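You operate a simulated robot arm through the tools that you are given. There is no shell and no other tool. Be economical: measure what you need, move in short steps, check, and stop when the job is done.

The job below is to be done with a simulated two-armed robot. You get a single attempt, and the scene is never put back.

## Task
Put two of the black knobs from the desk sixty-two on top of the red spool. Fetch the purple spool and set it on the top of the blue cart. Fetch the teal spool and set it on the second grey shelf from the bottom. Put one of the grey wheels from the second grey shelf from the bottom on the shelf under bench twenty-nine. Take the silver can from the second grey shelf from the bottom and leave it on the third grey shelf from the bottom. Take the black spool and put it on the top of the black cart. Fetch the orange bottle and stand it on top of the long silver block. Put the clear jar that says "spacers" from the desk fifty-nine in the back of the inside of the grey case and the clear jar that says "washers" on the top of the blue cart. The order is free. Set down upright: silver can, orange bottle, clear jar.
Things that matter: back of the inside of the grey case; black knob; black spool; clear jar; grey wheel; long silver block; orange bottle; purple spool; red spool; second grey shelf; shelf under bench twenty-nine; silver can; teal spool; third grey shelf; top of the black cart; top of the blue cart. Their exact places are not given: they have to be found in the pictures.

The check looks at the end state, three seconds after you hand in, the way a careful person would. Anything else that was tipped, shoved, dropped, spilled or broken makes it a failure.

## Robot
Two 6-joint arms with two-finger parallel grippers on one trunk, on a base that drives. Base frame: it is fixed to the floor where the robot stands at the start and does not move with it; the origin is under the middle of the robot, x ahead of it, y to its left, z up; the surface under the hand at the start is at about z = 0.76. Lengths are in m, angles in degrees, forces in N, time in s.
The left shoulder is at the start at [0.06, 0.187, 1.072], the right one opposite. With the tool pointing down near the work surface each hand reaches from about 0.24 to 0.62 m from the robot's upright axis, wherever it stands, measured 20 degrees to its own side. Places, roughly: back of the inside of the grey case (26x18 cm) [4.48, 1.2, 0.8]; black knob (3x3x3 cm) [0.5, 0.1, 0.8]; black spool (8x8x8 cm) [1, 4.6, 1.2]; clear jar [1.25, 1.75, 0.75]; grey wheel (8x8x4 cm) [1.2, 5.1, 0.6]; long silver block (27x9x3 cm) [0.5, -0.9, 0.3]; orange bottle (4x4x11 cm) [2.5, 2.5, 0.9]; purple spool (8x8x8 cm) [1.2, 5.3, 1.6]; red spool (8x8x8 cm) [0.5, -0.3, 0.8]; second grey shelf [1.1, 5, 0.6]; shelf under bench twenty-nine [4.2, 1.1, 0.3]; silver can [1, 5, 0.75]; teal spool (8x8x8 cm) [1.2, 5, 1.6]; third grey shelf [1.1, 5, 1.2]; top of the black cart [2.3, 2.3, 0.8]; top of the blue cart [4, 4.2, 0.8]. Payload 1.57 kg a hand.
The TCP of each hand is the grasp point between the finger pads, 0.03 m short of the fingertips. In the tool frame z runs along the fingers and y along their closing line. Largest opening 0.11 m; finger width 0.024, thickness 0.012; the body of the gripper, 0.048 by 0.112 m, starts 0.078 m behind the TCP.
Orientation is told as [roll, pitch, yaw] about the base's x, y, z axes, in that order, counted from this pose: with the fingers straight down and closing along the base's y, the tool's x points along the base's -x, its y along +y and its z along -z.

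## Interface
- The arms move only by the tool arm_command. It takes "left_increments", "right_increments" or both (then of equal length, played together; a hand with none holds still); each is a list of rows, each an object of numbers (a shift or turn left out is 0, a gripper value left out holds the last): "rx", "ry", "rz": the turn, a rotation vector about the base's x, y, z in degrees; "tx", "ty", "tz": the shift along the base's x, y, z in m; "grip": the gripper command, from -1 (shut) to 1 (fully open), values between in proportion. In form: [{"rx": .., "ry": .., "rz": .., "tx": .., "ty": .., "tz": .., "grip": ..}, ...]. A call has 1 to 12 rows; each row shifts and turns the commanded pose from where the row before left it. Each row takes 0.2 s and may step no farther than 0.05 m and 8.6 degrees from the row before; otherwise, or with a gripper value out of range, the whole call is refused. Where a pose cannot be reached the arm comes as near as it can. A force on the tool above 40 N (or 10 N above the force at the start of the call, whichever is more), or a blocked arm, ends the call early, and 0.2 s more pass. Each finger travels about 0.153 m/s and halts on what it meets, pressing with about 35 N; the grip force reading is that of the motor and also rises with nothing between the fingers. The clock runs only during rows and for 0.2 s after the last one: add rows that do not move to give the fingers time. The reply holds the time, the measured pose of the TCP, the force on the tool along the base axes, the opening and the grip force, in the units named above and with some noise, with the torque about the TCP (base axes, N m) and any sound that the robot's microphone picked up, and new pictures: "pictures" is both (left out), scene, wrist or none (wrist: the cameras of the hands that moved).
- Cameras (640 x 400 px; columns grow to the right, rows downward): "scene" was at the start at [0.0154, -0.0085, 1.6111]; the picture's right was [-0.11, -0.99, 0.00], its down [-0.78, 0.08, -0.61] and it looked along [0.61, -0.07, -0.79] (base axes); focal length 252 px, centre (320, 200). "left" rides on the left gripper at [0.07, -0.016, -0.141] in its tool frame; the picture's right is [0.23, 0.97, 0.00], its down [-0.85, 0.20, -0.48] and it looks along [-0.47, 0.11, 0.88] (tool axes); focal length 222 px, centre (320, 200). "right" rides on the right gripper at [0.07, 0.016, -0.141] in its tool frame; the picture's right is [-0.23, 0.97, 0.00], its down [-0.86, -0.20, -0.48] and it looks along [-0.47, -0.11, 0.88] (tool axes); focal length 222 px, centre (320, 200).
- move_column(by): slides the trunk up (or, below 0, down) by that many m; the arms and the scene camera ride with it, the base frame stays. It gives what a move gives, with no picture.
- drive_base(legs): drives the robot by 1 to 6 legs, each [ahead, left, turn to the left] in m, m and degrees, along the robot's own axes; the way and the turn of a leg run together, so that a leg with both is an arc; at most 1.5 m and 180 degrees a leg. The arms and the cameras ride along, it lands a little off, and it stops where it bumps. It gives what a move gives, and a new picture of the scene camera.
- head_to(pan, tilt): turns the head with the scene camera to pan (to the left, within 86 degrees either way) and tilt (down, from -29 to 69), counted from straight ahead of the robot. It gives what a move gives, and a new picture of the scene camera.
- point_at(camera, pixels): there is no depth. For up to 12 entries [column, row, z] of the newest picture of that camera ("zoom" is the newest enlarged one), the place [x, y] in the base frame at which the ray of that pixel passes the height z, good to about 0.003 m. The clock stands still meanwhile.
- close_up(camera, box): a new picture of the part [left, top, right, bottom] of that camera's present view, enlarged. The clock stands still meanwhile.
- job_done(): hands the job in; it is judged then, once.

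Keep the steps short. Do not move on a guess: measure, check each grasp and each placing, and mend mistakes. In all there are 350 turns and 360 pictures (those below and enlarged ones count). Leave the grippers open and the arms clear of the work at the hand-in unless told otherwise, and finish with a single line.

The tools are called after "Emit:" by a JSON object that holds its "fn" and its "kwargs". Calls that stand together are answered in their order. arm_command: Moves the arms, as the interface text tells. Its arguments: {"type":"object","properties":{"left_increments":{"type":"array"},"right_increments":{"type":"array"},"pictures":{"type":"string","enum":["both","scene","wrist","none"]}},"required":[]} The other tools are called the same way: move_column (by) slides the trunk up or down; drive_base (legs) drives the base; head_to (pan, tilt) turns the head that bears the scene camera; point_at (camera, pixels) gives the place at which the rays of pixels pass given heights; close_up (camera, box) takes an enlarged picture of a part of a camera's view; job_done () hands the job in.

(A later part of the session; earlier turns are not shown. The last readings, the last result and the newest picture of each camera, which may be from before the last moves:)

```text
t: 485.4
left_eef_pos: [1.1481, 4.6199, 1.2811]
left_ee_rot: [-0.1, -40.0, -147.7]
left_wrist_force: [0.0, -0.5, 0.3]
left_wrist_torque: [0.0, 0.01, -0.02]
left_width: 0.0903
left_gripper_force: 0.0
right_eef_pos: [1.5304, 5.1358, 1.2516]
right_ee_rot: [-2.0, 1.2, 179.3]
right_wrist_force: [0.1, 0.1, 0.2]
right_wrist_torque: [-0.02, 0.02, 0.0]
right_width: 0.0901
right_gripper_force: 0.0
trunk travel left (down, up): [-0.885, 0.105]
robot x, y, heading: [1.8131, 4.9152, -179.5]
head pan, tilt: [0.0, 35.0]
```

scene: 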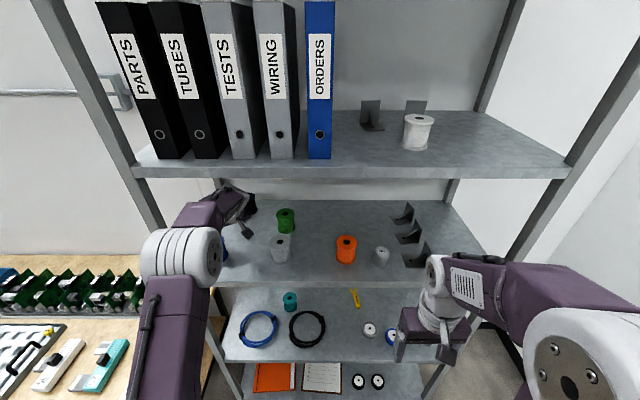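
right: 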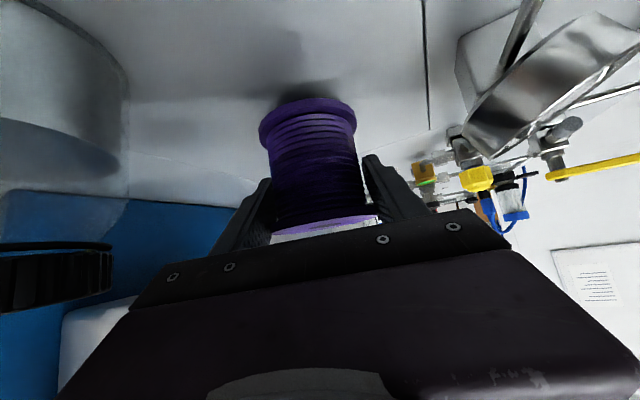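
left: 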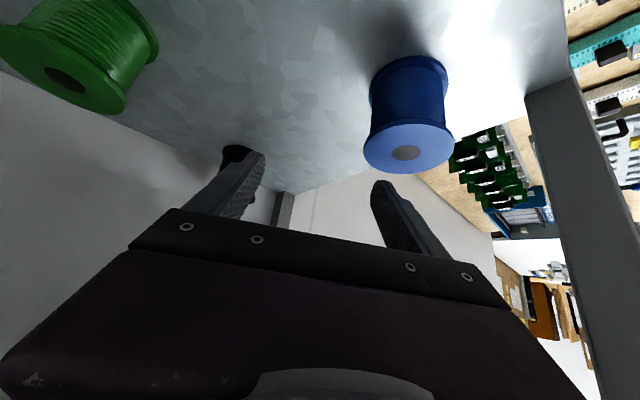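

Emit:
{"fn": "drive_base", "kwargs": {"legs": [[0.05, 0, 0]]}}

Emit:
{"fn": "close_up", "kwargs": {"camera": "scene", "box": [80, 150, 320, 330]}}

```text
t: 486.3
left_eef_pos: [1.109, 4.6191, 1.2878]
left_ee_rot: [-0.6, -40.5, -147.5]
left_wrist_force: [1.4, -0.1, 0.3]
left_wrist_torque: [0.01, 0.06, -0.07]
left_width: 0.09
left_gripper_force: 0.0
right_eef_pos: [1.4918, 5.1345, 1.2531]
right_ee_rot: [-2.0, 0.7, 179.3]
right_wrist_force: [0.7, 0.5, -0.1]
right_wrist_torque: [0.0, 0.13, 0.04]
right_width: 0.0902
right_gripper_force: 0.1
trunk travel left (down, up): [-0.885, 0.105]
robot x, y, heading: [1.7616, 4.9178, -180.0]
head pan, tilt: [0.0, 35.0]
```

scene: 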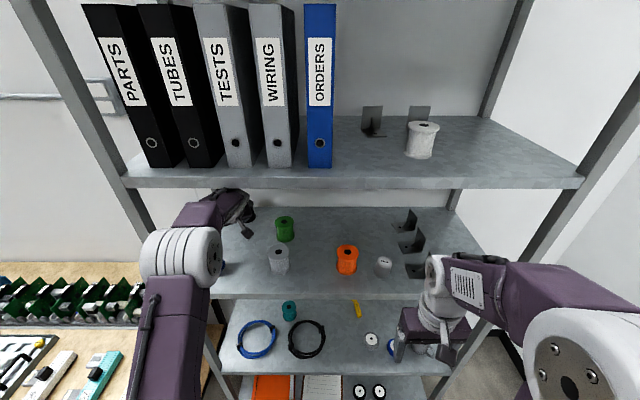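

```text
2.22 times, centred on (200, 240) of scene
```

zoom: 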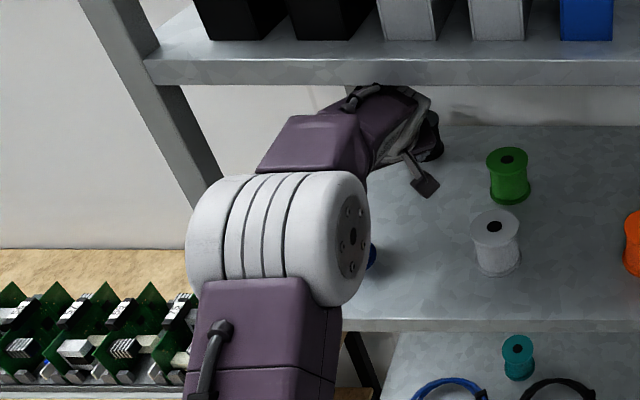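

Ray estimate puts the elbow's left end at y≈4.56–4.60, clear of the post (4.51). I go 5 cm more.

Emit:
{"fn": "drive_base", "kwargs": {"legs": [[0.055, 0, 0]]}}

Emit:
{"fn": "arm_command", "kwargs": {"left_increments": [{"ty": -0.015, "tx": -0.004}, {"ty": -0.012, "tx": -0.004}, {}], "pictures": "wrist"}}

```text
t: 487.2
left_eef_pos: [1.0942, 4.6177, 1.278]
left_ee_rot: [0.4, -39.4, -147.8]
left_wrist_force: [0.4, 0.4, 0.1]
left_wrist_torque: [0.02, -0.05, -0.03]
left_width: 0.0903
left_gripper_force: 0.0
right_eef_pos: [1.4624, 5.1331, 1.2569]
right_ee_rot: [-1.9, -0.5, 179.7]
right_wrist_force: [0.5, 1.0, 0.4]
right_wrist_torque: [-0.03, 0.02, 0.0]
right_width: 0.0903
right_gripper_force: 0.1
trunk travel left (down, up): [-0.885, 0.105]
robot x, y, heading: [1.71, 4.9182, -179.6]
head pan, tilt: [0.0, 35.0]
```

scene: 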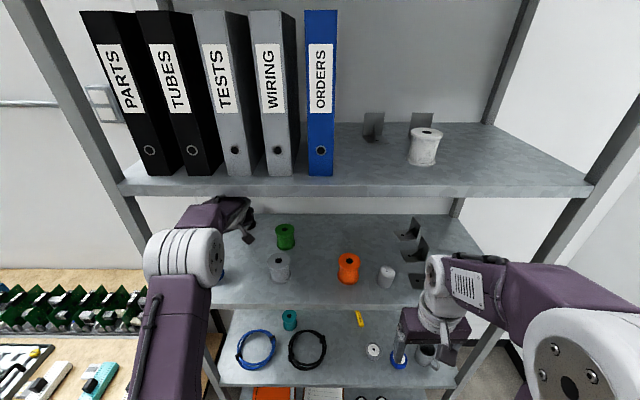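

```text
t: 488.2
left_eef_pos: [1.0665, 4.5903, 1.2572]
left_ee_rot: [1.9, -36.9, -148.9]
left_wrist_force: [3.3, 1.4, -7.3]
left_wrist_torque: [-0.4, 0.54, 0.0]
left_width: 0.0901
left_gripper_force: 0.1
right_eef_pos: [1.4411, 5.1301, 1.2547]
right_ee_rot: [-2.0, 0.6, 179.8]
right_wrist_force: [0.2, -1.0, -0.2]
right_wrist_torque: [0.07, 0.03, 0.02]
right_width: 0.0901
right_gripper_force: 0.1
trunk travel left (down, up): [-0.885, 0.105]
robot x, y, heading: [1.7149, 4.9166, -179.3]
head pan, tilt: [0.0, 35.0]
stopped in row 3 (left hand): the arm was blocked; the commanded pose is now the measured one
```

left: 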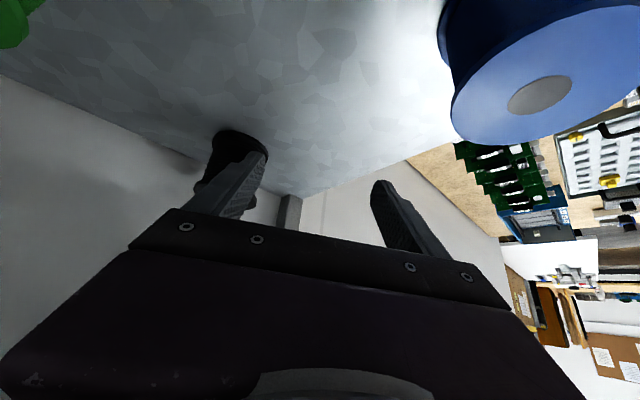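

The downward force shows that the wrist touches the underside lip of the fourth shelf, so that was the obstacle. I retract along the tool's heading, slightly lower.

Emit:
{"fn": "arm_command", "kwargs": {"left_increments": [{"tz": -0.004, "tx": 0.01, "ty": 0.006}, {"tx": 0.025, "ty": 0.016}, {"tx": 0.034, "ty": 0.021}, {"tx": 0.034, "ty": 0.021}, {"tx": 0.034, "ty": 0.021}, {}], "pictures": "wrist"}}

```text
t: 489.6
left_eef_pos: [1.1879, 4.6776, 1.2489]
left_ee_rot: [2.2, -37.0, -149.1]
left_wrist_force: [-0.5, 0.7, 0.1]
left_wrist_torque: [0.0, 0.02, 0.01]
left_width: 0.0903
left_gripper_force: 0.1
right_eef_pos: [1.4304, 5.1338, 1.2506]
right_ee_rot: [-1.9, 1.2, 179.7]
right_wrist_force: [-0.7, 0.0, -1.1]
right_wrist_torque: [-0.05, 0.01, -0.03]
right_width: 0.0901
right_gripper_force: 0.1
trunk travel left (down, up): [-0.885, 0.105]
robot x, y, heading: [1.7111, 4.9168, -179.6]
head pan, tilt: [0.0, 35.0]
```

left: 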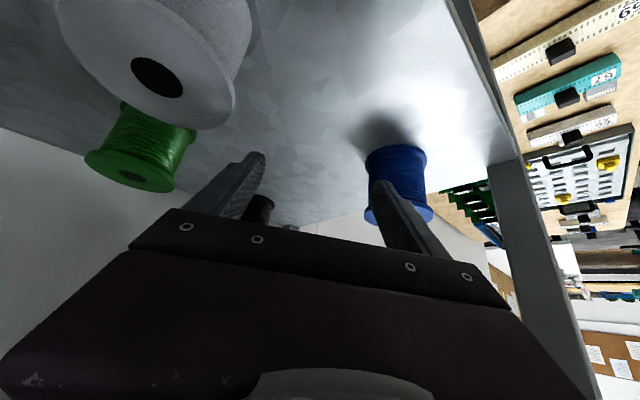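

Emit:
{"fn": "point_at", "kwargs": {"camera": "left", "pixels": [[260, 202, 1.233], [398, 215, 1.233], [130, 176, 1.233], [158, 77, 1.233]]}}

Emit:
{"fn": "arm_command", "kwargs": {"left_increments": [{"rx": -4.1, "ry": 6.85, "grip": 0.455}, {"rx": -4.1, "ry": 6.85}, {}], "pictures": "both"}}

```text
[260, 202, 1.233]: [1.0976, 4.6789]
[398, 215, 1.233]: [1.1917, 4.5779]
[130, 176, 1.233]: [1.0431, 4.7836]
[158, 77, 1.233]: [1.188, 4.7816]
```

```text
t: 490.4
left_eef_pos: [1.1885, 4.6784, 1.2483]
left_ee_rot: [2.1, -52.7, -149.1]
left_wrist_force: [-0.3, -0.4, -0.5]
left_wrist_torque: [-0.01, -0.02, 0.01]
left_width: 0.0802
left_gripper_force: 0.0
right_eef_pos: [1.4277, 5.1315, 1.2501]
right_ee_rot: [-2.0, 1.4, 179.6]
right_wrist_force: [-0.1, -1.7, -0.4]
right_wrist_torque: [0.01, -0.01, 0.04]
right_width: 0.09
right_gripper_force: 0.0
trunk travel left (down, up): [-0.885, 0.105]
robot x, y, heading: [1.7073, 4.9137, -179.3]
head pan, tilt: [0.0, 35.0]
```

scene: 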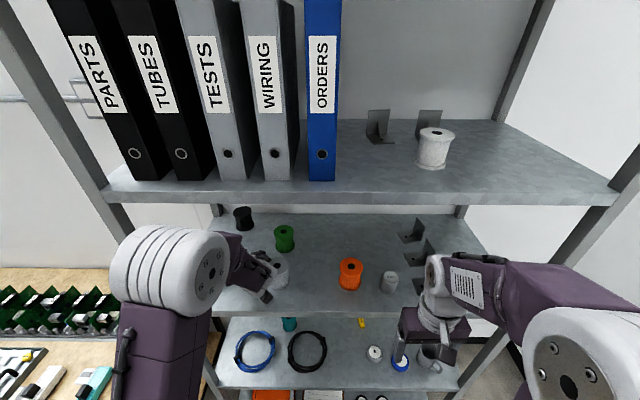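
left: 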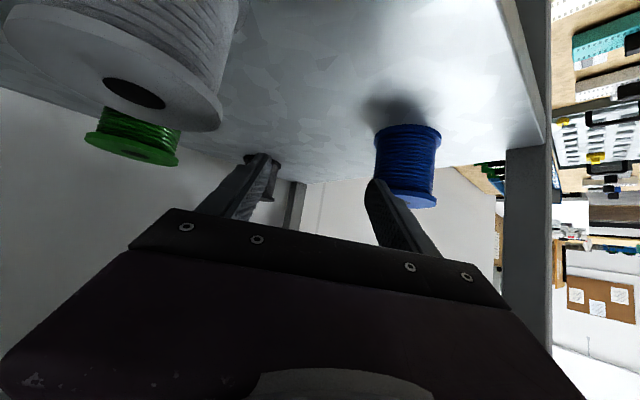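

Emit:
{"fn": "point_at", "kwargs": {"camera": "scene", "pixels": [[244, 229, 1.157], [243, 210, 1.233], [284, 251, 1.157], [350, 288, 1.157], [389, 291, 1.157]]}}

Emit:
{"fn": "close_up", "kwargs": {"camera": "scene", "box": [190, 190, 330, 290]}}

```text
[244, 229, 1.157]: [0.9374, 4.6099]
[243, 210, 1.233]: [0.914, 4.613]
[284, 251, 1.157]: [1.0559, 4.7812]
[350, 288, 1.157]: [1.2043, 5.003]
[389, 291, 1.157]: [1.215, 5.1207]
```

```text
4.00 times, centred on (260, 240) of scene
```

zoom: 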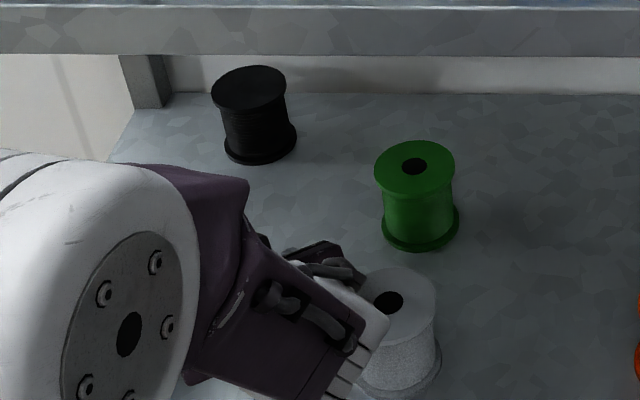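

Black got pushed back to about (0.937,4.610), still upright. I reduce the hand's yaw by 17°, creep the base 4.5 cm closer, and watch.

Emit:
{"fn": "arm_command", "kwargs": {"left_increments": [{"rz": -8.5}, {"rz": -8.5}, {}], "pictures": "none"}}

Emit:
{"fn": "drive_base", "kwargs": {"legs": [[0.045, 0, 0]]}}

Emit:
{"fn": "arm_command", "kwargs": {"left_increments": [{}], "pictures": "wrist"}}

```text
t: 491.2
left_eef_pos: [1.1881, 4.6768, 1.2474]
left_ee_rot: [2.1, -52.8, -166.1]
left_wrist_force: [0.2, -0.3, 0.4]
left_wrist_torque: [0.02, -0.01, -0.01]
left_width: 0.0803
left_gripper_force: 0.1
right_eef_pos: [1.4282, 5.132, 1.2505]
right_ee_rot: [-2.0, 1.3, 179.7]
right_wrist_force: [1.3, -0.2, 0.4]
right_wrist_torque: [-0.05, 0.0, -0.01]
right_width: 0.0904
right_gripper_force: 0.0
trunk travel left (down, up): [-0.885, 0.105]
robot x, y, heading: [1.7143, 4.9164, -179.6]
head pan, tilt: [0.0, 35.0]
```

```text
t: 492.1
left_eef_pos: [1.1547, 4.677, 1.2531]
left_ee_rot: [1.9, -53.3, -166.0]
left_wrist_force: [0.7, 1.3, -0.3]
left_wrist_torque: [0.01, 0.03, -0.02]
left_width: 0.08
left_gripper_force: 0.0
right_eef_pos: [1.3937, 5.1305, 1.2539]
right_ee_rot: [-2.0, 0.8, 179.8]
right_wrist_force: [0.9, -0.4, -0.5]
right_wrist_torque: [0.0, 0.11, 0.01]
right_width: 0.0904
right_gripper_force: 0.1
trunk travel left (down, up): [-0.885, 0.105]
robot x, y, heading: [1.6687, 4.9172, -179.1]
head pan, tilt: [0.0, 35.0]
```

scene: 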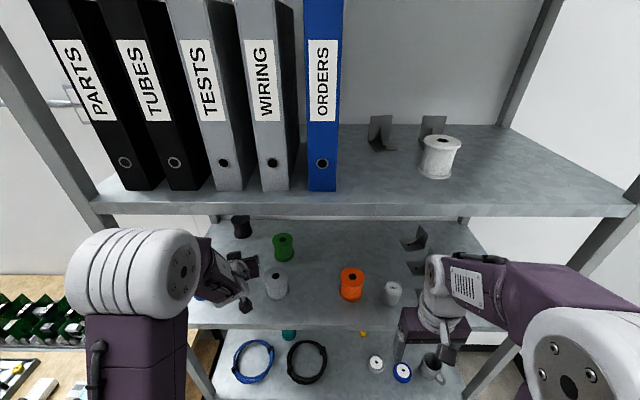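

```text
t: 492.5
left_eef_pos: [1.141, 4.6755, 1.2458]
left_ee_rot: [2.1, -52.6, -166.1]
left_wrist_force: [-0.3, -0.2, -0.1]
left_wrist_torque: [-0.03, -0.05, -0.02]
left_width: 0.0801
left_gripper_force: 0.1
right_eef_pos: [1.38, 5.1301, 1.2507]
right_ee_rot: [-2.0, 1.6, 179.6]
right_wrist_force: [0.6, -0.6, 0.5]
right_wrist_torque: [-0.04, -0.05, 0.01]
right_width: 0.0901
right_gripper_force: 0.1
trunk travel left (down, up): [-0.885, 0.105]
robot x, y, heading: [1.6687, 4.9163, -179.5]
head pan, tilt: [0.0, 35.0]
```

left: 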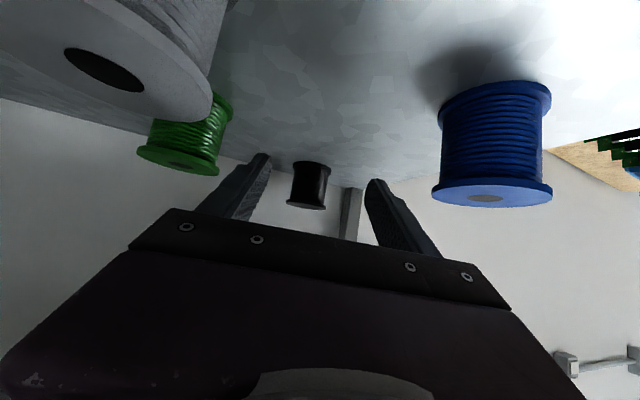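

Emit:
{"fn": "point_at", "kwargs": {"camera": "left", "pixels": [[306, 204, 1.233], [312, 165, 1.157], [490, 195, 1.233]]}}

Emit:
{"fn": "point_at", "kwargs": {"camera": "scene", "pixels": [[243, 236, 1.157], [240, 219, 1.233]]}}

Emit:
{"fn": "arm_command", "kwargs": {"left_increments": [{"tx": -0.03, "ty": -0.01}, {"tx": -0.03, "ty": -0.01}, {"tx": -0.03, "ty": -0.01}, {}], "pictures": "wrist"}}

```text
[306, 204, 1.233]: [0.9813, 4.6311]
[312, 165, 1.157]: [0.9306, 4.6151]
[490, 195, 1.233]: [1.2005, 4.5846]
```

```text
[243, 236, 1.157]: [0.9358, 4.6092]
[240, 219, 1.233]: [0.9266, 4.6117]
```

```text
t: 493.5
left_eef_pos: [1.0548, 4.6462, 1.2486]
left_ee_rot: [2.0, -52.8, -166.1]
left_wrist_force: [0.1, -0.9, 0.1]
left_wrist_torque: [-0.01, 0.01, -0.02]
left_width: 0.0801
left_gripper_force: 0.0
right_eef_pos: [1.3849, 5.1305, 1.2506]
right_ee_rot: [-2.0, 1.2, 179.6]
right_wrist_force: [0.4, 0.2, 0.3]
right_wrist_torque: [0.02, -0.02, -0.02]
right_width: 0.0902
right_gripper_force: 0.0
trunk travel left (down, up): [-0.885, 0.105]
robot x, y, heading: [1.6661, 4.9135, -179.4]
head pan, tilt: [0.0, 35.0]
```

left: 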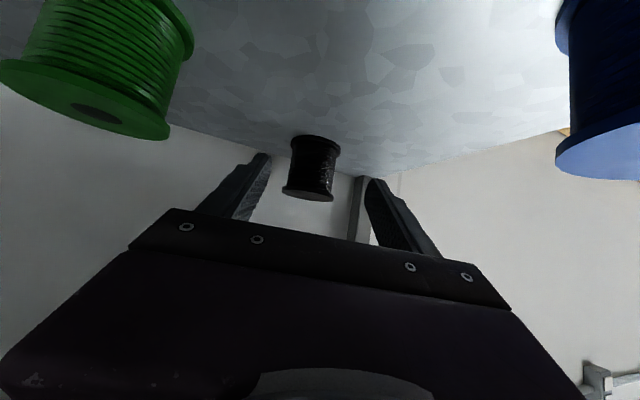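

Clear ahead. I lower to 1.207 and advance around the black spool (0.935,4.612).

Emit:
{"fn": "arm_command", "kwargs": {"left_increments": [{"tz": -0.02}, {"tz": -0.02}, {"tx": -0.03, "ty": -0.009}, {"tx": -0.03, "ty": -0.009}, {"tx": -0.025, "ty": -0.008}, {}], "pictures": "wrist"}}

```text
t: 494.9
left_eef_pos: [0.9685, 4.6199, 1.2105]
left_ee_rot: [2.0, -52.7, -166.1]
left_wrist_force: [0.8, -0.3, 0.2]
left_wrist_torque: [-0.01, -0.02, -0.01]
left_width: 0.0801
left_gripper_force: 0.0
right_eef_pos: [1.3855, 5.1314, 1.251]
right_ee_rot: [-2.0, 1.2, 179.7]
right_wrist_force: [0.4, 0.2, -0.6]
right_wrist_torque: [0.02, 0.03, 0.02]
right_width: 0.0902
right_gripper_force: 0.0
trunk travel left (down, up): [-0.885, 0.105]
robot x, y, heading: [1.6637, 4.9156, -179.3]
head pan, tilt: [0.0, 35.0]
```

left: 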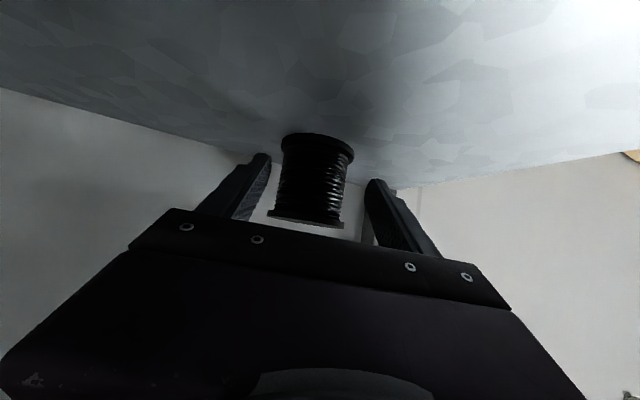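

Emit:
{"fn": "arm_command", "kwargs": {"left_increments": [{"tx": -0.018, "ty": -0.003}, {"tx": -0.015, "ty": -0.003}, {}], "pictures": "wrist"}}

```text
t: 495.7
left_eef_pos: [0.9363, 4.6148, 1.2091]
left_ee_rot: [2.1, -52.9, -166.0]
left_wrist_force: [0.2, -0.7, -0.3]
left_wrist_torque: [0.02, -0.01, -0.01]
left_width: 0.08
left_gripper_force: 0.0
right_eef_pos: [1.3852, 5.1311, 1.2508]
right_ee_rot: [-2.0, 1.2, 179.7]
right_wrist_force: [0.7, 0.2, -0.5]
right_wrist_torque: [-0.01, 0.03, -0.01]
right_width: 0.0902
right_gripper_force: 0.0
trunk travel left (down, up): [-0.885, 0.105]
robot x, y, heading: [1.666, 4.9193, -179.3]
head pan, tilt: [0.0, 35.0]
```

left: 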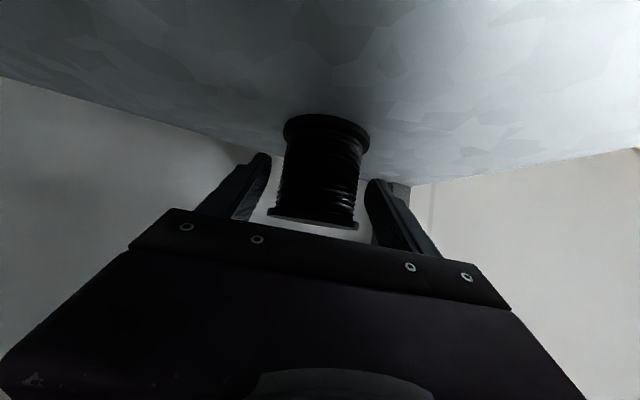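

Emit:
{"fn": "arm_command", "kwargs": {"left_increments": [{"tx": -0.012, "ty": -0.002}, {}, {"grip": -1}, {}, {}, {"tz": 0.01}, {"tz": 0.015}, {}], "pictures": "wrist"}}

```text
t: 497.5
left_eef_pos: [0.9227, 4.6125, 1.232]
left_ee_rot: [2.0, -52.8, -166.1]
left_wrist_force: [0.8, 0.5, -2.7]
left_wrist_torque: [0.03, 0.01, -0.02]
left_width: 0.0671
left_gripper_force: 35.0
right_eef_pos: [1.3844, 5.1295, 1.2503]
right_ee_rot: [-2.0, 1.3, 179.7]
right_wrist_force: [-0.5, 0.5, 0.0]
right_wrist_torque: [0.0, 0.01, 0.0]
right_width: 0.0901
right_gripper_force: 0.0
trunk travel left (down, up): [-0.885, 0.105]
robot x, y, heading: [1.6658, 4.9175, -179.6]
head pan, tilt: [0.0, 35.0]
```

left: 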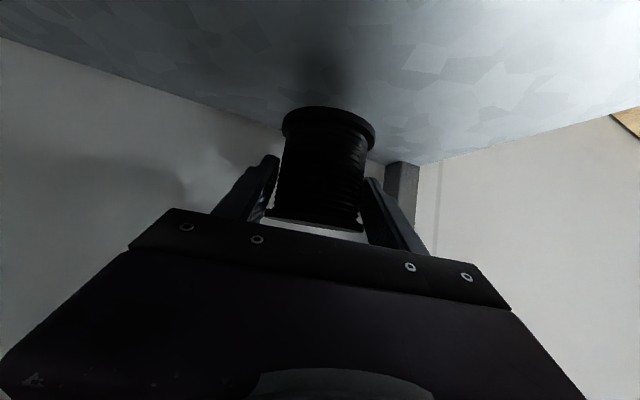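

Held (0.067) and lifted. I retrace the same path out between blue and grey, then back off.

Emit:
{"fn": "arm_command", "kwargs": {"left_increments": [{"tz": 0.018}, {"tx": 0.03, "ty": 0.009}, {"tx": 0.03, "ty": 0.009}, {"tx": 0.03, "ty": 0.009}, {"tx": 0.03, "ty": 0.009}, {"tx": 0.03, "ty": 0.009}, {"tx": 0.03, "ty": 0.009}, {"tx": 0.03, "ty": 0.009}, {}], "pictures": "wrist"}}

Emit:
{"fn": "drive_base", "kwargs": {"legs": [[-0.4, 0, 0]]}}

Emit:
{"fn": "close_up", "kwargs": {"camera": "scene", "box": [180, 60, 540, 300]}}

```text
t: 498.7
left_eef_pos: [1.0345, 4.6323, 1.2013]
left_ee_rot: [2.9, -48.1, -166.2]
left_wrist_force: [1.6, -7.9, -22.9]
left_wrist_torque: [-0.14, 1.15, -0.26]
left_width: 0.0602
left_gripper_force: 35.2
right_eef_pos: [1.3761, 5.1186, 1.2519]
right_ee_rot: [-2.5, 1.7, 179.7]
right_wrist_force: [0.1, -0.8, -0.4]
right_wrist_torque: [0.05, -0.04, 0.02]
right_width: 0.0903
right_gripper_force: 0.1
trunk travel left (down, up): [-0.885, 0.105]
robot x, y, heading: [1.6687, 4.9142, -179.3]
head pan, tilt: [0.0, 35.0]
stopped in row 5 (left hand): the force on the tool passed its limit at 96 N (the readings are from after the stop); the commanded pose is now the measured one
```

left: 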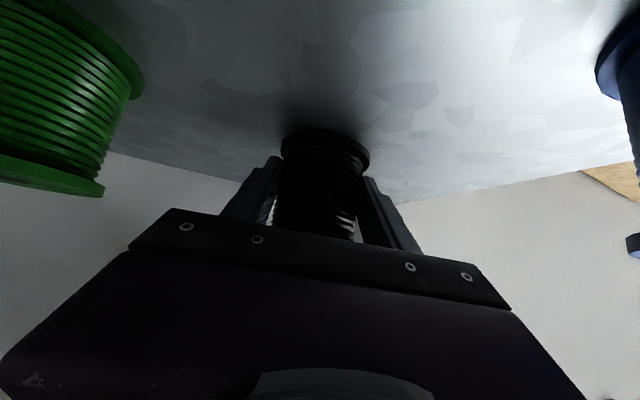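

```text
t: 501.2
left_eef_pos: [1.4402, 4.6474, 1.2138]
left_ee_rot: [3.4, -49.7, -166.7]
left_wrist_force: [-0.1, 0.3, -3.2]
left_wrist_torque: [0.01, 0.01, 0.01]
left_width: 0.0598
left_gripper_force: 35.2
right_eef_pos: [1.787, 5.134, 1.2502]
right_ee_rot: [-1.9, 1.4, 179.6]
right_wrist_force: [0.4, -0.1, -0.3]
right_wrist_torque: [0.01, -0.01, -0.02]
right_width: 0.0899
right_gripper_force: 0.0
trunk travel left (down, up): [-0.885, 0.105]
robot x, y, heading: [2.0759, 4.9201, -179.4]
head pan, tilt: [0.0, 35.0]
```

scene: 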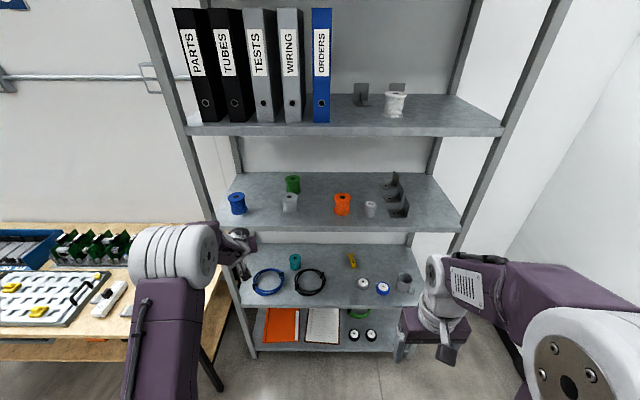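

```text
1.67 times, centred on (360, 180) of scene
```

zoom: 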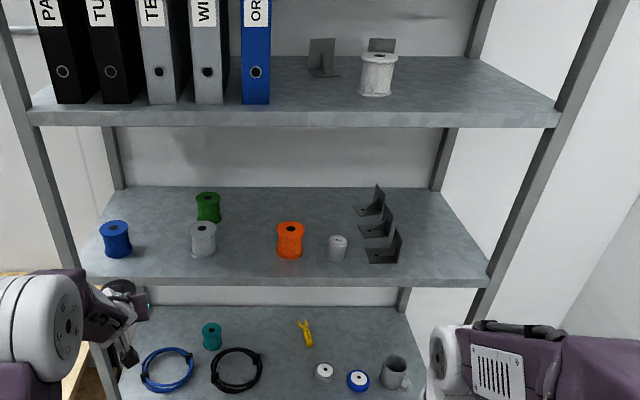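

Emit:
{"fn": "point_at", "kwargs": {"camera": "scene", "pixels": [[238, 213, 1.157], [289, 210, 1.157], [292, 192, 1.157], [342, 214, 1.157], [371, 217, 1.157]]}}

Emit:
{"fn": "close_up", "kwargs": {"camera": "left", "box": [160, 60, 480, 260]}}

```text
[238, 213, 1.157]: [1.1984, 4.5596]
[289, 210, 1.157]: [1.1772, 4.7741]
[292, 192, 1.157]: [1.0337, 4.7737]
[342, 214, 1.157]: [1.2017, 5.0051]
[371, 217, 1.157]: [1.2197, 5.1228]
```

```text
2.00 times, centred on (320, 160) of left
```

zoom: 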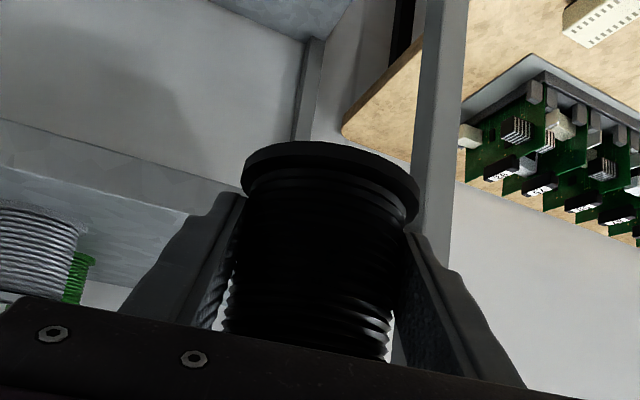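

Emit:
{"fn": "close_up", "kwargs": {"camera": "scene", "box": [200, 210, 290, 290]}}

```text
5.00 times, centred on (245, 250) of scene
```

zoom: 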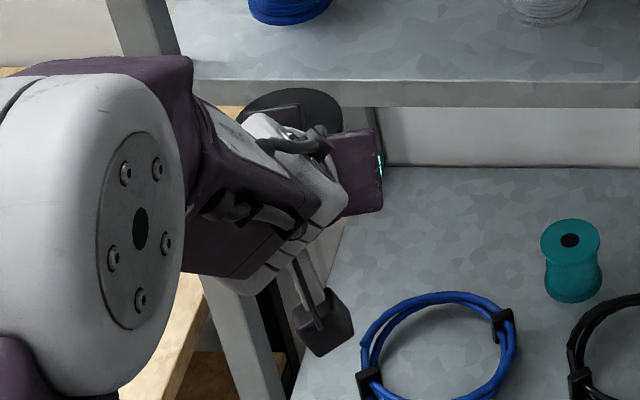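

All other items are unchanged. I pull the hand in, turn to face −y, and drive to the north side of the black cart.

Emit:
{"fn": "arm_command", "kwargs": {"left_increments": [{"tx": 0.04, "ty": 0.01}, {"tx": 0.04, "ty": 0.01}, {"tx": 0.04, "ty": 0.01}, {}], "pictures": "none"}}

Emit:
{"fn": "drive_base", "kwargs": {"legs": [[-0.3, 0, 0], [0, 0, 89.5], [1.35, 0, 0]]}}

Emit:
{"fn": "head_to", "kwargs": {"pan": 0, "tilt": 40}}

```text
t: 502.2
left_eef_pos: [1.563, 4.6785, 1.2157]
left_ee_rot: [3.3, -49.8, -166.7]
left_wrist_force: [-0.6, 0.6, -3.4]
left_wrist_torque: [0.01, -0.02, -0.03]
left_width: 0.0599
left_gripper_force: 35.0
right_eef_pos: [1.7901, 5.1347, 1.2504]
right_ee_rot: [-2.0, 1.3, 179.6]
right_wrist_force: [0.4, 0.5, 0.3]
right_wrist_torque: [0.01, 0.01, 0.01]
right_width: 0.09
right_gripper_force: 0.0
trunk travel left (down, up): [-0.885, 0.105]
robot x, y, heading: [2.0735, 4.9227, -179.4]
head pan, tilt: [0.0, 35.0]
```

```text
t: 514.4
left_eef_pos: [2.5727, 3.0464, 1.2141]
left_ee_rot: [3.4, -49.8, -78.5]
left_wrist_force: [-0.1, 0.2, -4.0]
left_wrist_torque: [0.04, 0.01, 0.01]
left_width: 0.0598
left_gripper_force: 35.5
right_eef_pos: [2.1248, 3.2872, 1.2508]
right_ee_rot: [-2.0, 1.2, -92.3]
right_wrist_force: [0.0, 0.6, 0.1]
right_wrist_torque: [0.01, -0.02, 0.02]
right_width: 0.0903
right_gripper_force: 0.1
trunk travel left (down, up): [-0.885, 0.105]
robot x, y, heading: [2.3448, 3.5634, -91.1]
head pan, tilt: [0.0, 35.0]
```

scene: 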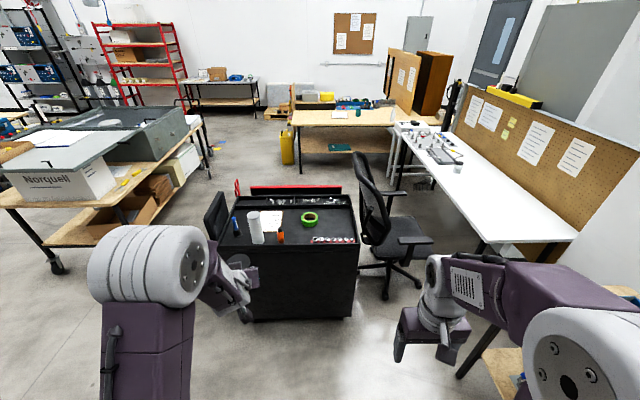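

```text
t: 515.1
left_eef_pos: [2.5721, 3.0446, 1.2134]
left_ee_rot: [3.5, -49.8, -78.6]
left_wrist_force: [0.0, 0.3, -3.0]
left_wrist_torque: [0.06, 0.02, 0.04]
left_width: 0.06
left_gripper_force: 34.4
right_eef_pos: [2.1248, 3.2877, 1.251]
right_ee_rot: [-2.0, 1.3, -92.3]
right_wrist_force: [-1.0, -0.3, 0.0]
right_wrist_torque: [0.01, 0.01, -0.01]
right_width: 0.09
right_gripper_force: 0.0
trunk travel left (down, up): [-0.885, 0.105]
robot x, y, heading: [2.3456, 3.5612, -91.5]
head pan, tilt: [0.0, 40.0]
```

scene: 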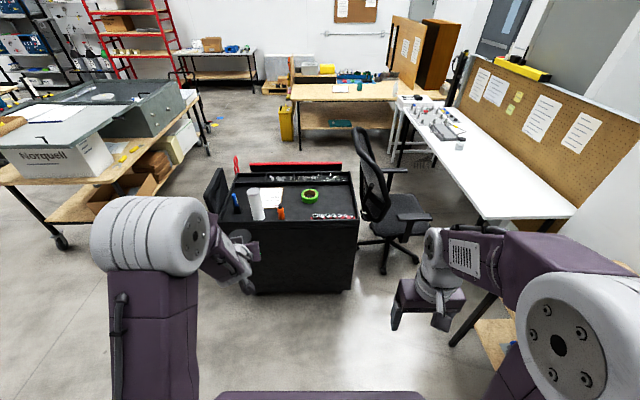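

Emit:
{"fn": "close_up", "kwargs": {"camera": "scene", "box": [200, 140, 400, 300]}}

Emit:
{"fn": "point_at", "kwargs": {"camera": "scene", "pixels": [[281, 219, 0.8], [300, 214, 0.8], [330, 190, 0.8], [310, 195, 0.8], [220, 247, 0.8], [357, 220, 0.8], [280, 219, 0.76], [350, 175, 0.8], [290, 240, 0.8]]}}

```text
2.50 times, centred on (300, 220) of scene
```

zoom: 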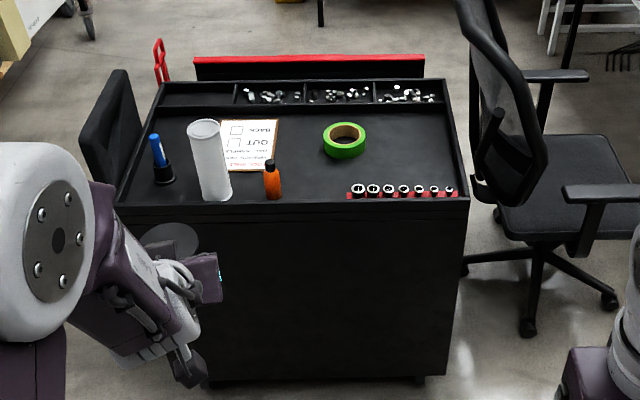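

```text
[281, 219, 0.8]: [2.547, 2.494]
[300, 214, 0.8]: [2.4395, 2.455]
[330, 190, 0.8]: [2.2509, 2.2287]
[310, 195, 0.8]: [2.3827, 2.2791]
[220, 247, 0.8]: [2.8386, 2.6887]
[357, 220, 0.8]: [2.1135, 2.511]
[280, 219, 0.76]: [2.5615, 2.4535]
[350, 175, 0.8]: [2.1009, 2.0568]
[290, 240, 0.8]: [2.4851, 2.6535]
```

The free patch between bottle, tape and sockets is around (2.45,2.40). I drive 0.5 ahead with the spool high, then bring the left hand over that spot.

Emit:
{"fn": "drive_base", "kwargs": {"legs": [[0.48, 0, 1.2]]}}

Emit:
{"fn": "arm_command", "kwargs": {"left_increments": [{"tx": -0.03, "ty": -0.035}, {"tx": -0.03, "ty": -0.035}, {"tx": -0.03, "ty": -0.035}, {"tx": -0.025, "ty": -0.035}, {}], "pictures": "both"}}

```text
t: 517.9
left_eef_pos: [2.5758, 2.5765, 1.2153]
left_ee_rot: [3.4, -49.8, -77.4]
left_wrist_force: [0.4, 0.0, -2.7]
left_wrist_torque: [0.04, 0.01, -0.02]
left_width: 0.06
left_gripper_force: 35.2
right_eef_pos: [2.1227, 2.8107, 1.2504]
right_ee_rot: [-2.0, 1.2, -91.2]
right_wrist_force: [0.5, 1.5, -0.2]
right_wrist_torque: [0.0, 0.02, -0.01]
right_width: 0.0901
right_gripper_force: 0.0
trunk travel left (down, up): [-0.885, 0.105]
robot x, y, heading: [2.3433, 3.0876, -90.4]
head pan, tilt: [0.0, 40.0]
```

scene: 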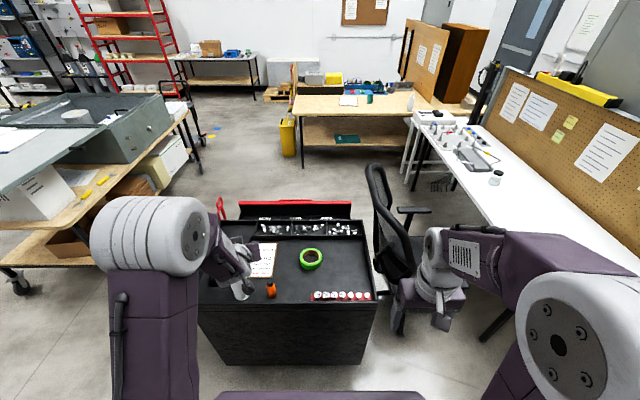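

```text
t: 519.1
left_eef_pos: [2.4603, 2.4359, 1.2125]
left_ee_rot: [3.4, -49.7, -77.4]
left_wrist_force: [0.4, -1.0, -2.9]
left_wrist_torque: [0.04, 0.01, 0.0]
left_width: 0.06
left_gripper_force: 35.1
right_eef_pos: [2.1229, 2.8081, 1.2505]
right_ee_rot: [-2.1, 1.2, -91.2]
right_wrist_force: [0.1, -1.0, 0.4]
right_wrist_torque: [0.02, -0.01, 0.0]
right_width: 0.0901
right_gripper_force: 0.2
trunk travel left (down, up): [-0.885, 0.105]
robot x, y, heading: [2.3388, 3.087, -90.3]
head pan, tilt: [0.0, 40.0]
```

scene: 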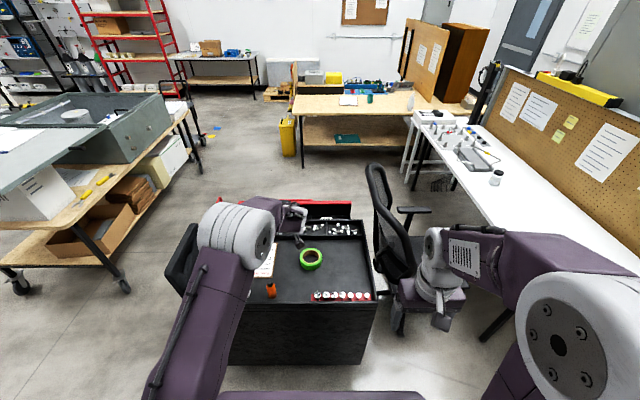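
left: 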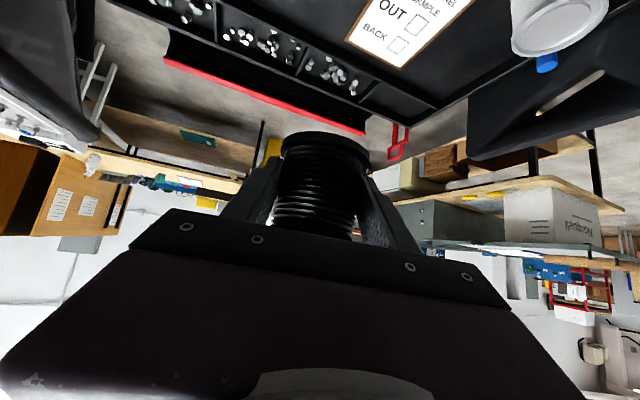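

Emit:
{"fn": "point_at", "kwargs": {"camera": "scene", "pixels": [[271, 296, 0.8], [271, 284, 0.9], [312, 261, 0.81], [313, 299, 0.8], [300, 285, 0.8], [290, 275, 0.8], [330, 280, 0.8]]}}

Emit:
{"fn": "move_column", "kwargs": {"by": -0.2}}

Emit:
{"fn": "close_up", "kwargs": {"camera": "scene", "box": [180, 130, 420, 300]}}

```text
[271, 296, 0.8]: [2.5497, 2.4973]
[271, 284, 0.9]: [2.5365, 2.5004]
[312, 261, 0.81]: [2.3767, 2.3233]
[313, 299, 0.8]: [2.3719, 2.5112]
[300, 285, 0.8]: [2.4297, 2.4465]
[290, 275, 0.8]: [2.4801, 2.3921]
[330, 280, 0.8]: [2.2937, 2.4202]
```

```text
t: 521.3
left_eef_pos: [2.4619, 2.4349, 1.0133]
left_ee_rot: [3.4, -49.7, -77.5]
left_wrist_force: [-0.3, 0.8, -3.4]
left_wrist_torque: [0.0, -0.02, 0.0]
left_width: 0.0601
left_gripper_force: 35.2
right_eef_pos: [2.1226, 2.8092, 1.051]
right_ee_rot: [-2.0, 1.3, -91.2]
right_wrist_force: [-1.0, 0.1, -0.1]
right_wrist_torque: [0.01, -0.04, 0.03]
right_width: 0.0903
right_gripper_force: 0.0
trunk travel left (down, up): [-0.685, 0.305]
robot x, y, heading: [2.343, 3.0908, -90.2]
head pan, tilt: [0.0, 40.0]
```

```text
2.35 times, centred on (300, 215) of scene
```

zoom: 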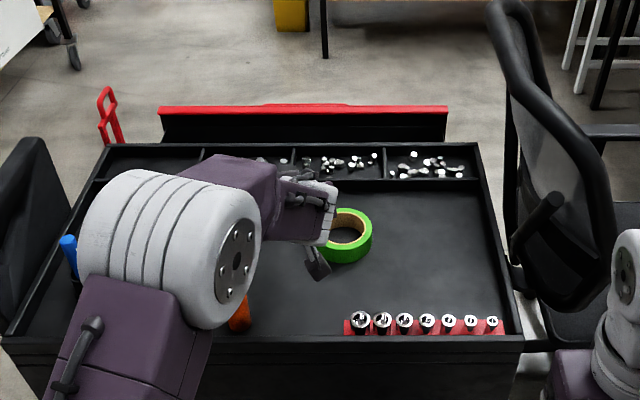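

Emit:
{"fn": "arm_command", "kwargs": {"left_increments": [{"tx": -0.032, "ty": -0.012}, {"tz": -0.04}, {"tz": -0.04}, {"tz": -0.02}, {}], "pictures": "both"}}

Emit:
{"fn": "close_up", "kwargs": {"camera": "scene", "box": [220, 180, 380, 300]}}

```text
t: 522.5
left_eef_pos: [2.4295, 2.4236, 0.9113]
left_ee_rot: [3.4, -49.6, -77.4]
left_wrist_force: [-0.2, -0.1, -3.3]
left_wrist_torque: [0.04, 0.01, -0.01]
left_width: 0.0598
left_gripper_force: 34.9
right_eef_pos: [2.1226, 2.8088, 1.0504]
right_ee_rot: [-2.1, 1.3, -91.2]
right_wrist_force: [-1.1, -0.9, 0.5]
right_wrist_torque: [-0.02, 0.01, 0.0]
right_width: 0.0902
right_gripper_force: 0.0
trunk travel left (down, up): [-0.685, 0.305]
robot x, y, heading: [2.3433, 3.0837, -90.5]
head pan, tilt: [0.0, 40.0]
```

scene: 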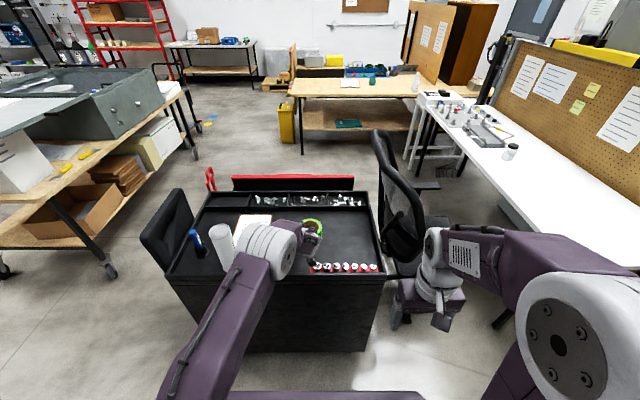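
left: 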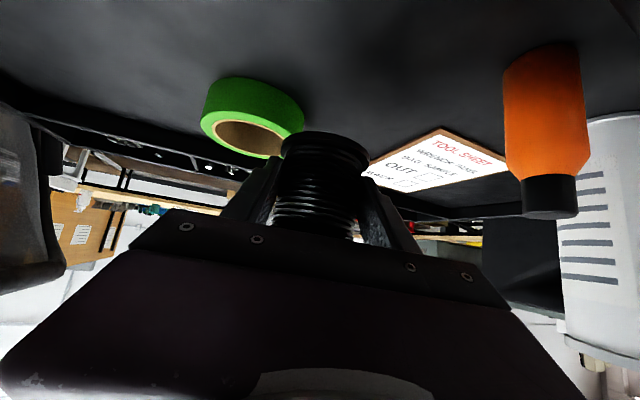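

```text
3.33 times, centred on (300, 240) of scene
```

zoom: 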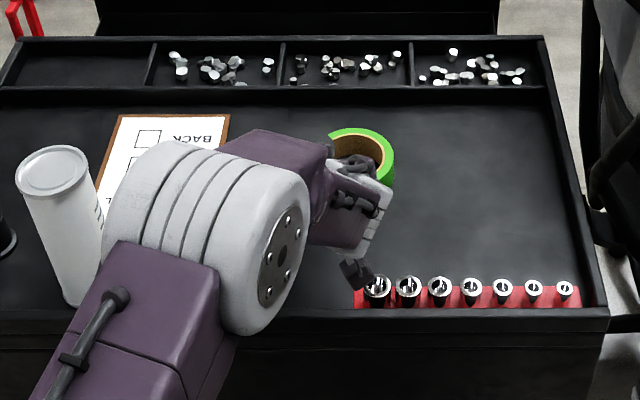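

Emit:
{"fn": "arm_command", "kwargs": {"left_increments": [{"tz": -0.025}, {"tz": -0.02}, {"tz": -0.01}, {}], "pictures": "wrist"}}

```text
t: 523.5
left_eef_pos: [2.4285, 2.4228, 0.8569]
left_ee_rot: [3.4, -49.7, -77.5]
left_wrist_force: [-0.2, 0.0, -3.9]
left_wrist_torque: [0.07, 0.02, -0.03]
left_width: 0.0599
left_gripper_force: 34.8
right_eef_pos: [2.1231, 2.8082, 1.0506]
right_ee_rot: [-1.9, 1.3, -91.2]
right_wrist_force: [-0.5, -0.3, 0.7]
right_wrist_torque: [-0.01, -0.02, 0.01]
right_width: 0.0902
right_gripper_force: 0.0
trunk travel left (down, up): [-0.685, 0.305]
robot x, y, heading: [2.3421, 3.0885, -90.1]
head pan, tilt: [0.0, 40.0]
```

left: 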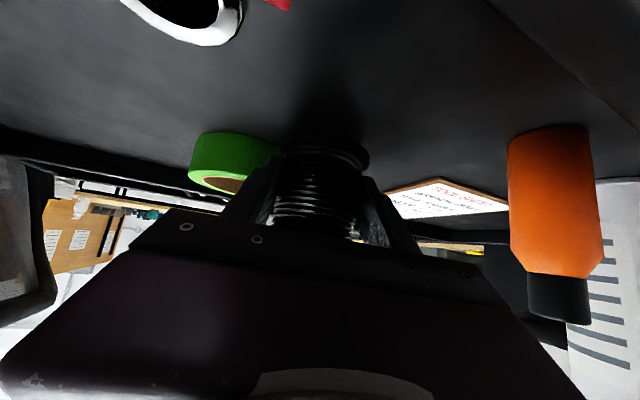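

Emit:
{"fn": "arm_command", "kwargs": {"left_increments": [{"tz": -0.005}, {"tz": -0.005}, {"tz": -0.004}, {"tz": -0.004}, {}], "pictures": "none"}}

```text
t: 524.7
left_eef_pos: [2.4298, 2.4237, 0.8449]
left_ee_rot: [3.2, -50.3, -77.2]
left_wrist_force: [1.9, -6.1, 21.6]
left_wrist_torque: [-0.03, 0.6, 0.11]
left_width: 0.0598
left_gripper_force: 35.1
right_eef_pos: [2.1225, 2.8116, 1.0513]
right_ee_rot: [-2.1, 1.1, -91.2]
right_wrist_force: [-0.2, 0.2, -0.1]
right_wrist_torque: [0.01, 0.01, 0.03]
right_width: 0.0902
right_gripper_force: 0.0
trunk travel left (down, up): [-0.685, 0.305]
robot x, y, heading: [2.3424, 3.0885, -89.9]
head pan, tilt: [0.0, 40.0]
```

Emit:
{"fn": "arm_command", "kwargs": {"left_increments": [{"tz": 0.002}, {"grip": 0.3}, {"grip": 0.5}, {}, {"tx": -0.003, "ty": 0.014, "tz": 0.012}, {"tx": -0.005, "ty": 0.022, "tz": 0.02}, {"tx": -0.005, "ty": 0.022, "tz": 0.025}, {"tz": 0.045}, {"tz": 0.045}, {"tz": 0.045}, {}], "pictures": "both"}}

Emit:
{"fn": "close_up", "kwargs": {"camera": "scene", "box": [200, 180, 400, 310]}}

```text
t: 527.1
left_eef_pos: [2.4181, 2.4791, 1.034]
left_ee_rot: [3.4, -49.7, -77.5]
left_wrist_force: [0.1, 0.2, 0.0]
left_wrist_torque: [-0.01, 0.01, 0.04]
left_width: 0.0823
left_gripper_force: 0.1
right_eef_pos: [2.1224, 2.809, 1.0506]
right_ee_rot: [-2.0, 1.3, -91.1]
right_wrist_force: [0.4, 0.0, -0.7]
right_wrist_torque: [0.0, 0.02, 0.01]
right_width: 0.0901
right_gripper_force: 0.0
trunk travel left (down, up): [-0.685, 0.305]
robot x, y, heading: [2.3412, 3.0901, -90.2]
head pan, tilt: [0.0, 40.0]
```

scene: 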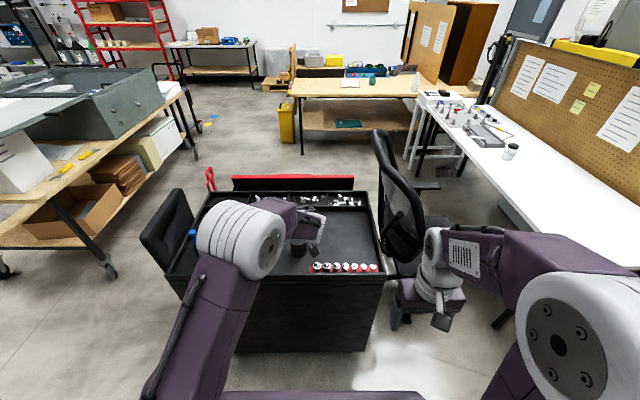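
left: 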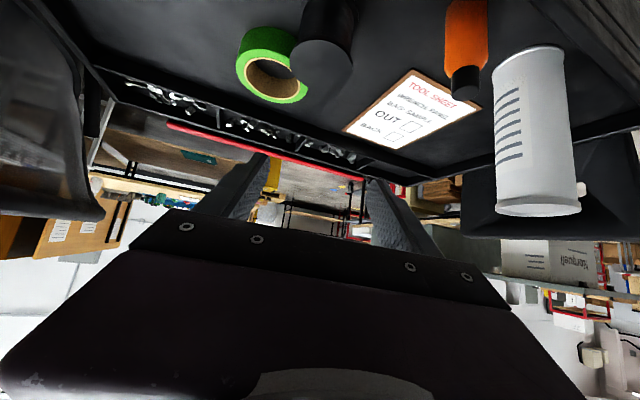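

```text
3.08 times, centred on (300, 245) of scene
```

zoom: 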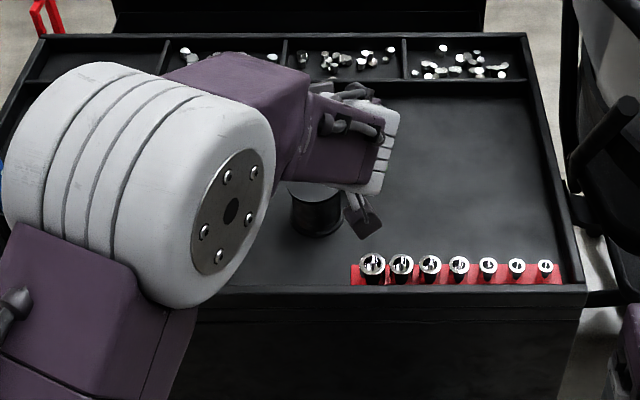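

The black spool stands on the cart. Next the orange bottle (≈(2.545,2.50)): I move the left hand above it with a 0.065 opening and look.

Emit:
{"fn": "arm_command", "kwargs": {"left_increments": [{"tx": 0.03, "ty": 0.03, "tz": 0.02, "grip": 0.2}, {"tx": 0.035, "ty": 0.02}, {"tx": 0.035, "ty": 0.02}, {"tx": 0.02}, {}], "pictures": "both"}}

```text
t: 528.3
left_eef_pos: [2.536, 2.549, 1.0536]
left_ee_rot: [3.4, -49.7, -77.5]
left_wrist_force: [0.6, -0.9, 0.7]
left_wrist_torque: [0.0, 0.05, 0.01]
left_width: 0.066
left_gripper_force: 0.2
right_eef_pos: [2.1228, 2.8077, 1.0511]
right_ee_rot: [-2.0, 1.3, -91.2]
right_wrist_force: [0.0, 0.4, 0.0]
right_wrist_torque: [0.02, 0.04, -0.01]
right_width: 0.0903
right_gripper_force: 0.1
trunk travel left (down, up): [-0.685, 0.305]
robot x, y, heading: [2.3446, 3.0878, -90.3]
head pan, tilt: [0.0, 40.0]
```

scene: 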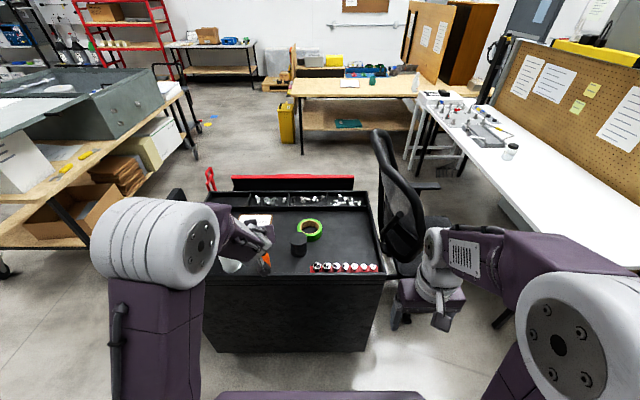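
left: 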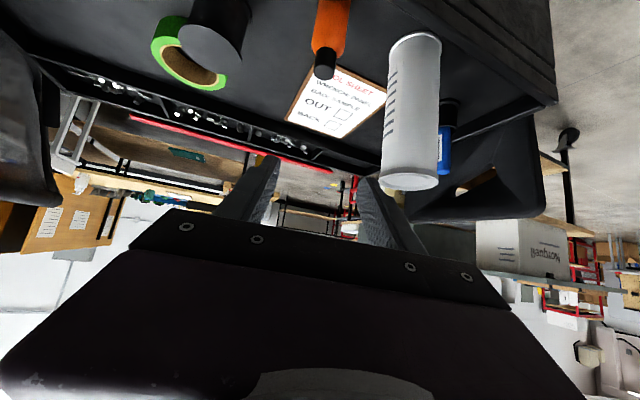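

Emit:
{"fn": "point_at", "kwargs": {"camera": "left", "pixels": [[324, 72, 0.91], [324, 72, 0.9], [411, 182, 1.0], [411, 182, 0.98]]}}

Emit:
{"fn": "point_at", "kwargs": {"camera": "scene", "pixels": [[266, 273, 0.8], [299, 257, 0.8]]}}

```text
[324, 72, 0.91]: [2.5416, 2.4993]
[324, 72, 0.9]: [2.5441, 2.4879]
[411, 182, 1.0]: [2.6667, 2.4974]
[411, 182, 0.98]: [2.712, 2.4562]
```

```text
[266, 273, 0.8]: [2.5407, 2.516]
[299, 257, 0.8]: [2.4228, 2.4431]
```

Emit:
{"fn": "arm_command", "kwargs": {"left_increments": [{"tx": 0.005, "ty": -0.025}, {"ty": -0.021}, {"tz": -0.04}, {"tz": -0.04}, {}], "pictures": "wrist"}}

```text
t: 529.5
left_eef_pos: [2.5406, 2.5052, 0.9745]
left_ee_rot: [3.5, -49.8, -77.5]
left_wrist_force: [0.0, 0.6, 0.8]
left_wrist_torque: [-0.02, 0.0, 0.02]
left_width: 0.0662
left_gripper_force: 0.1
right_eef_pos: [2.1234, 2.8093, 1.0508]
right_ee_rot: [-2.0, 1.1, -91.2]
right_wrist_force: [-1.1, 0.0, -0.1]
right_wrist_torque: [-0.03, -0.02, -0.03]
right_width: 0.0902
right_gripper_force: 0.0
trunk travel left (down, up): [-0.685, 0.305]
robot x, y, heading: [2.3421, 3.0856, -90.3]
head pan, tilt: [0.0, 40.0]
```

left: 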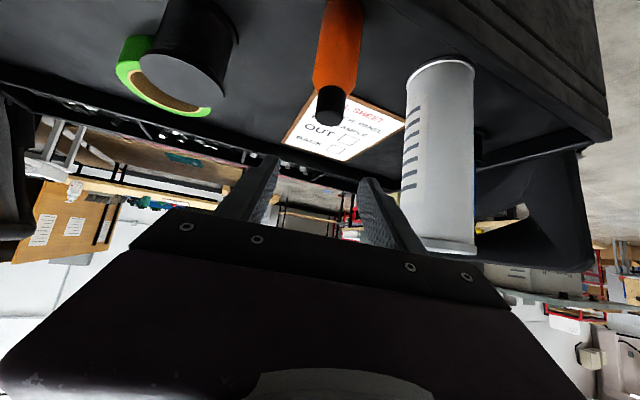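

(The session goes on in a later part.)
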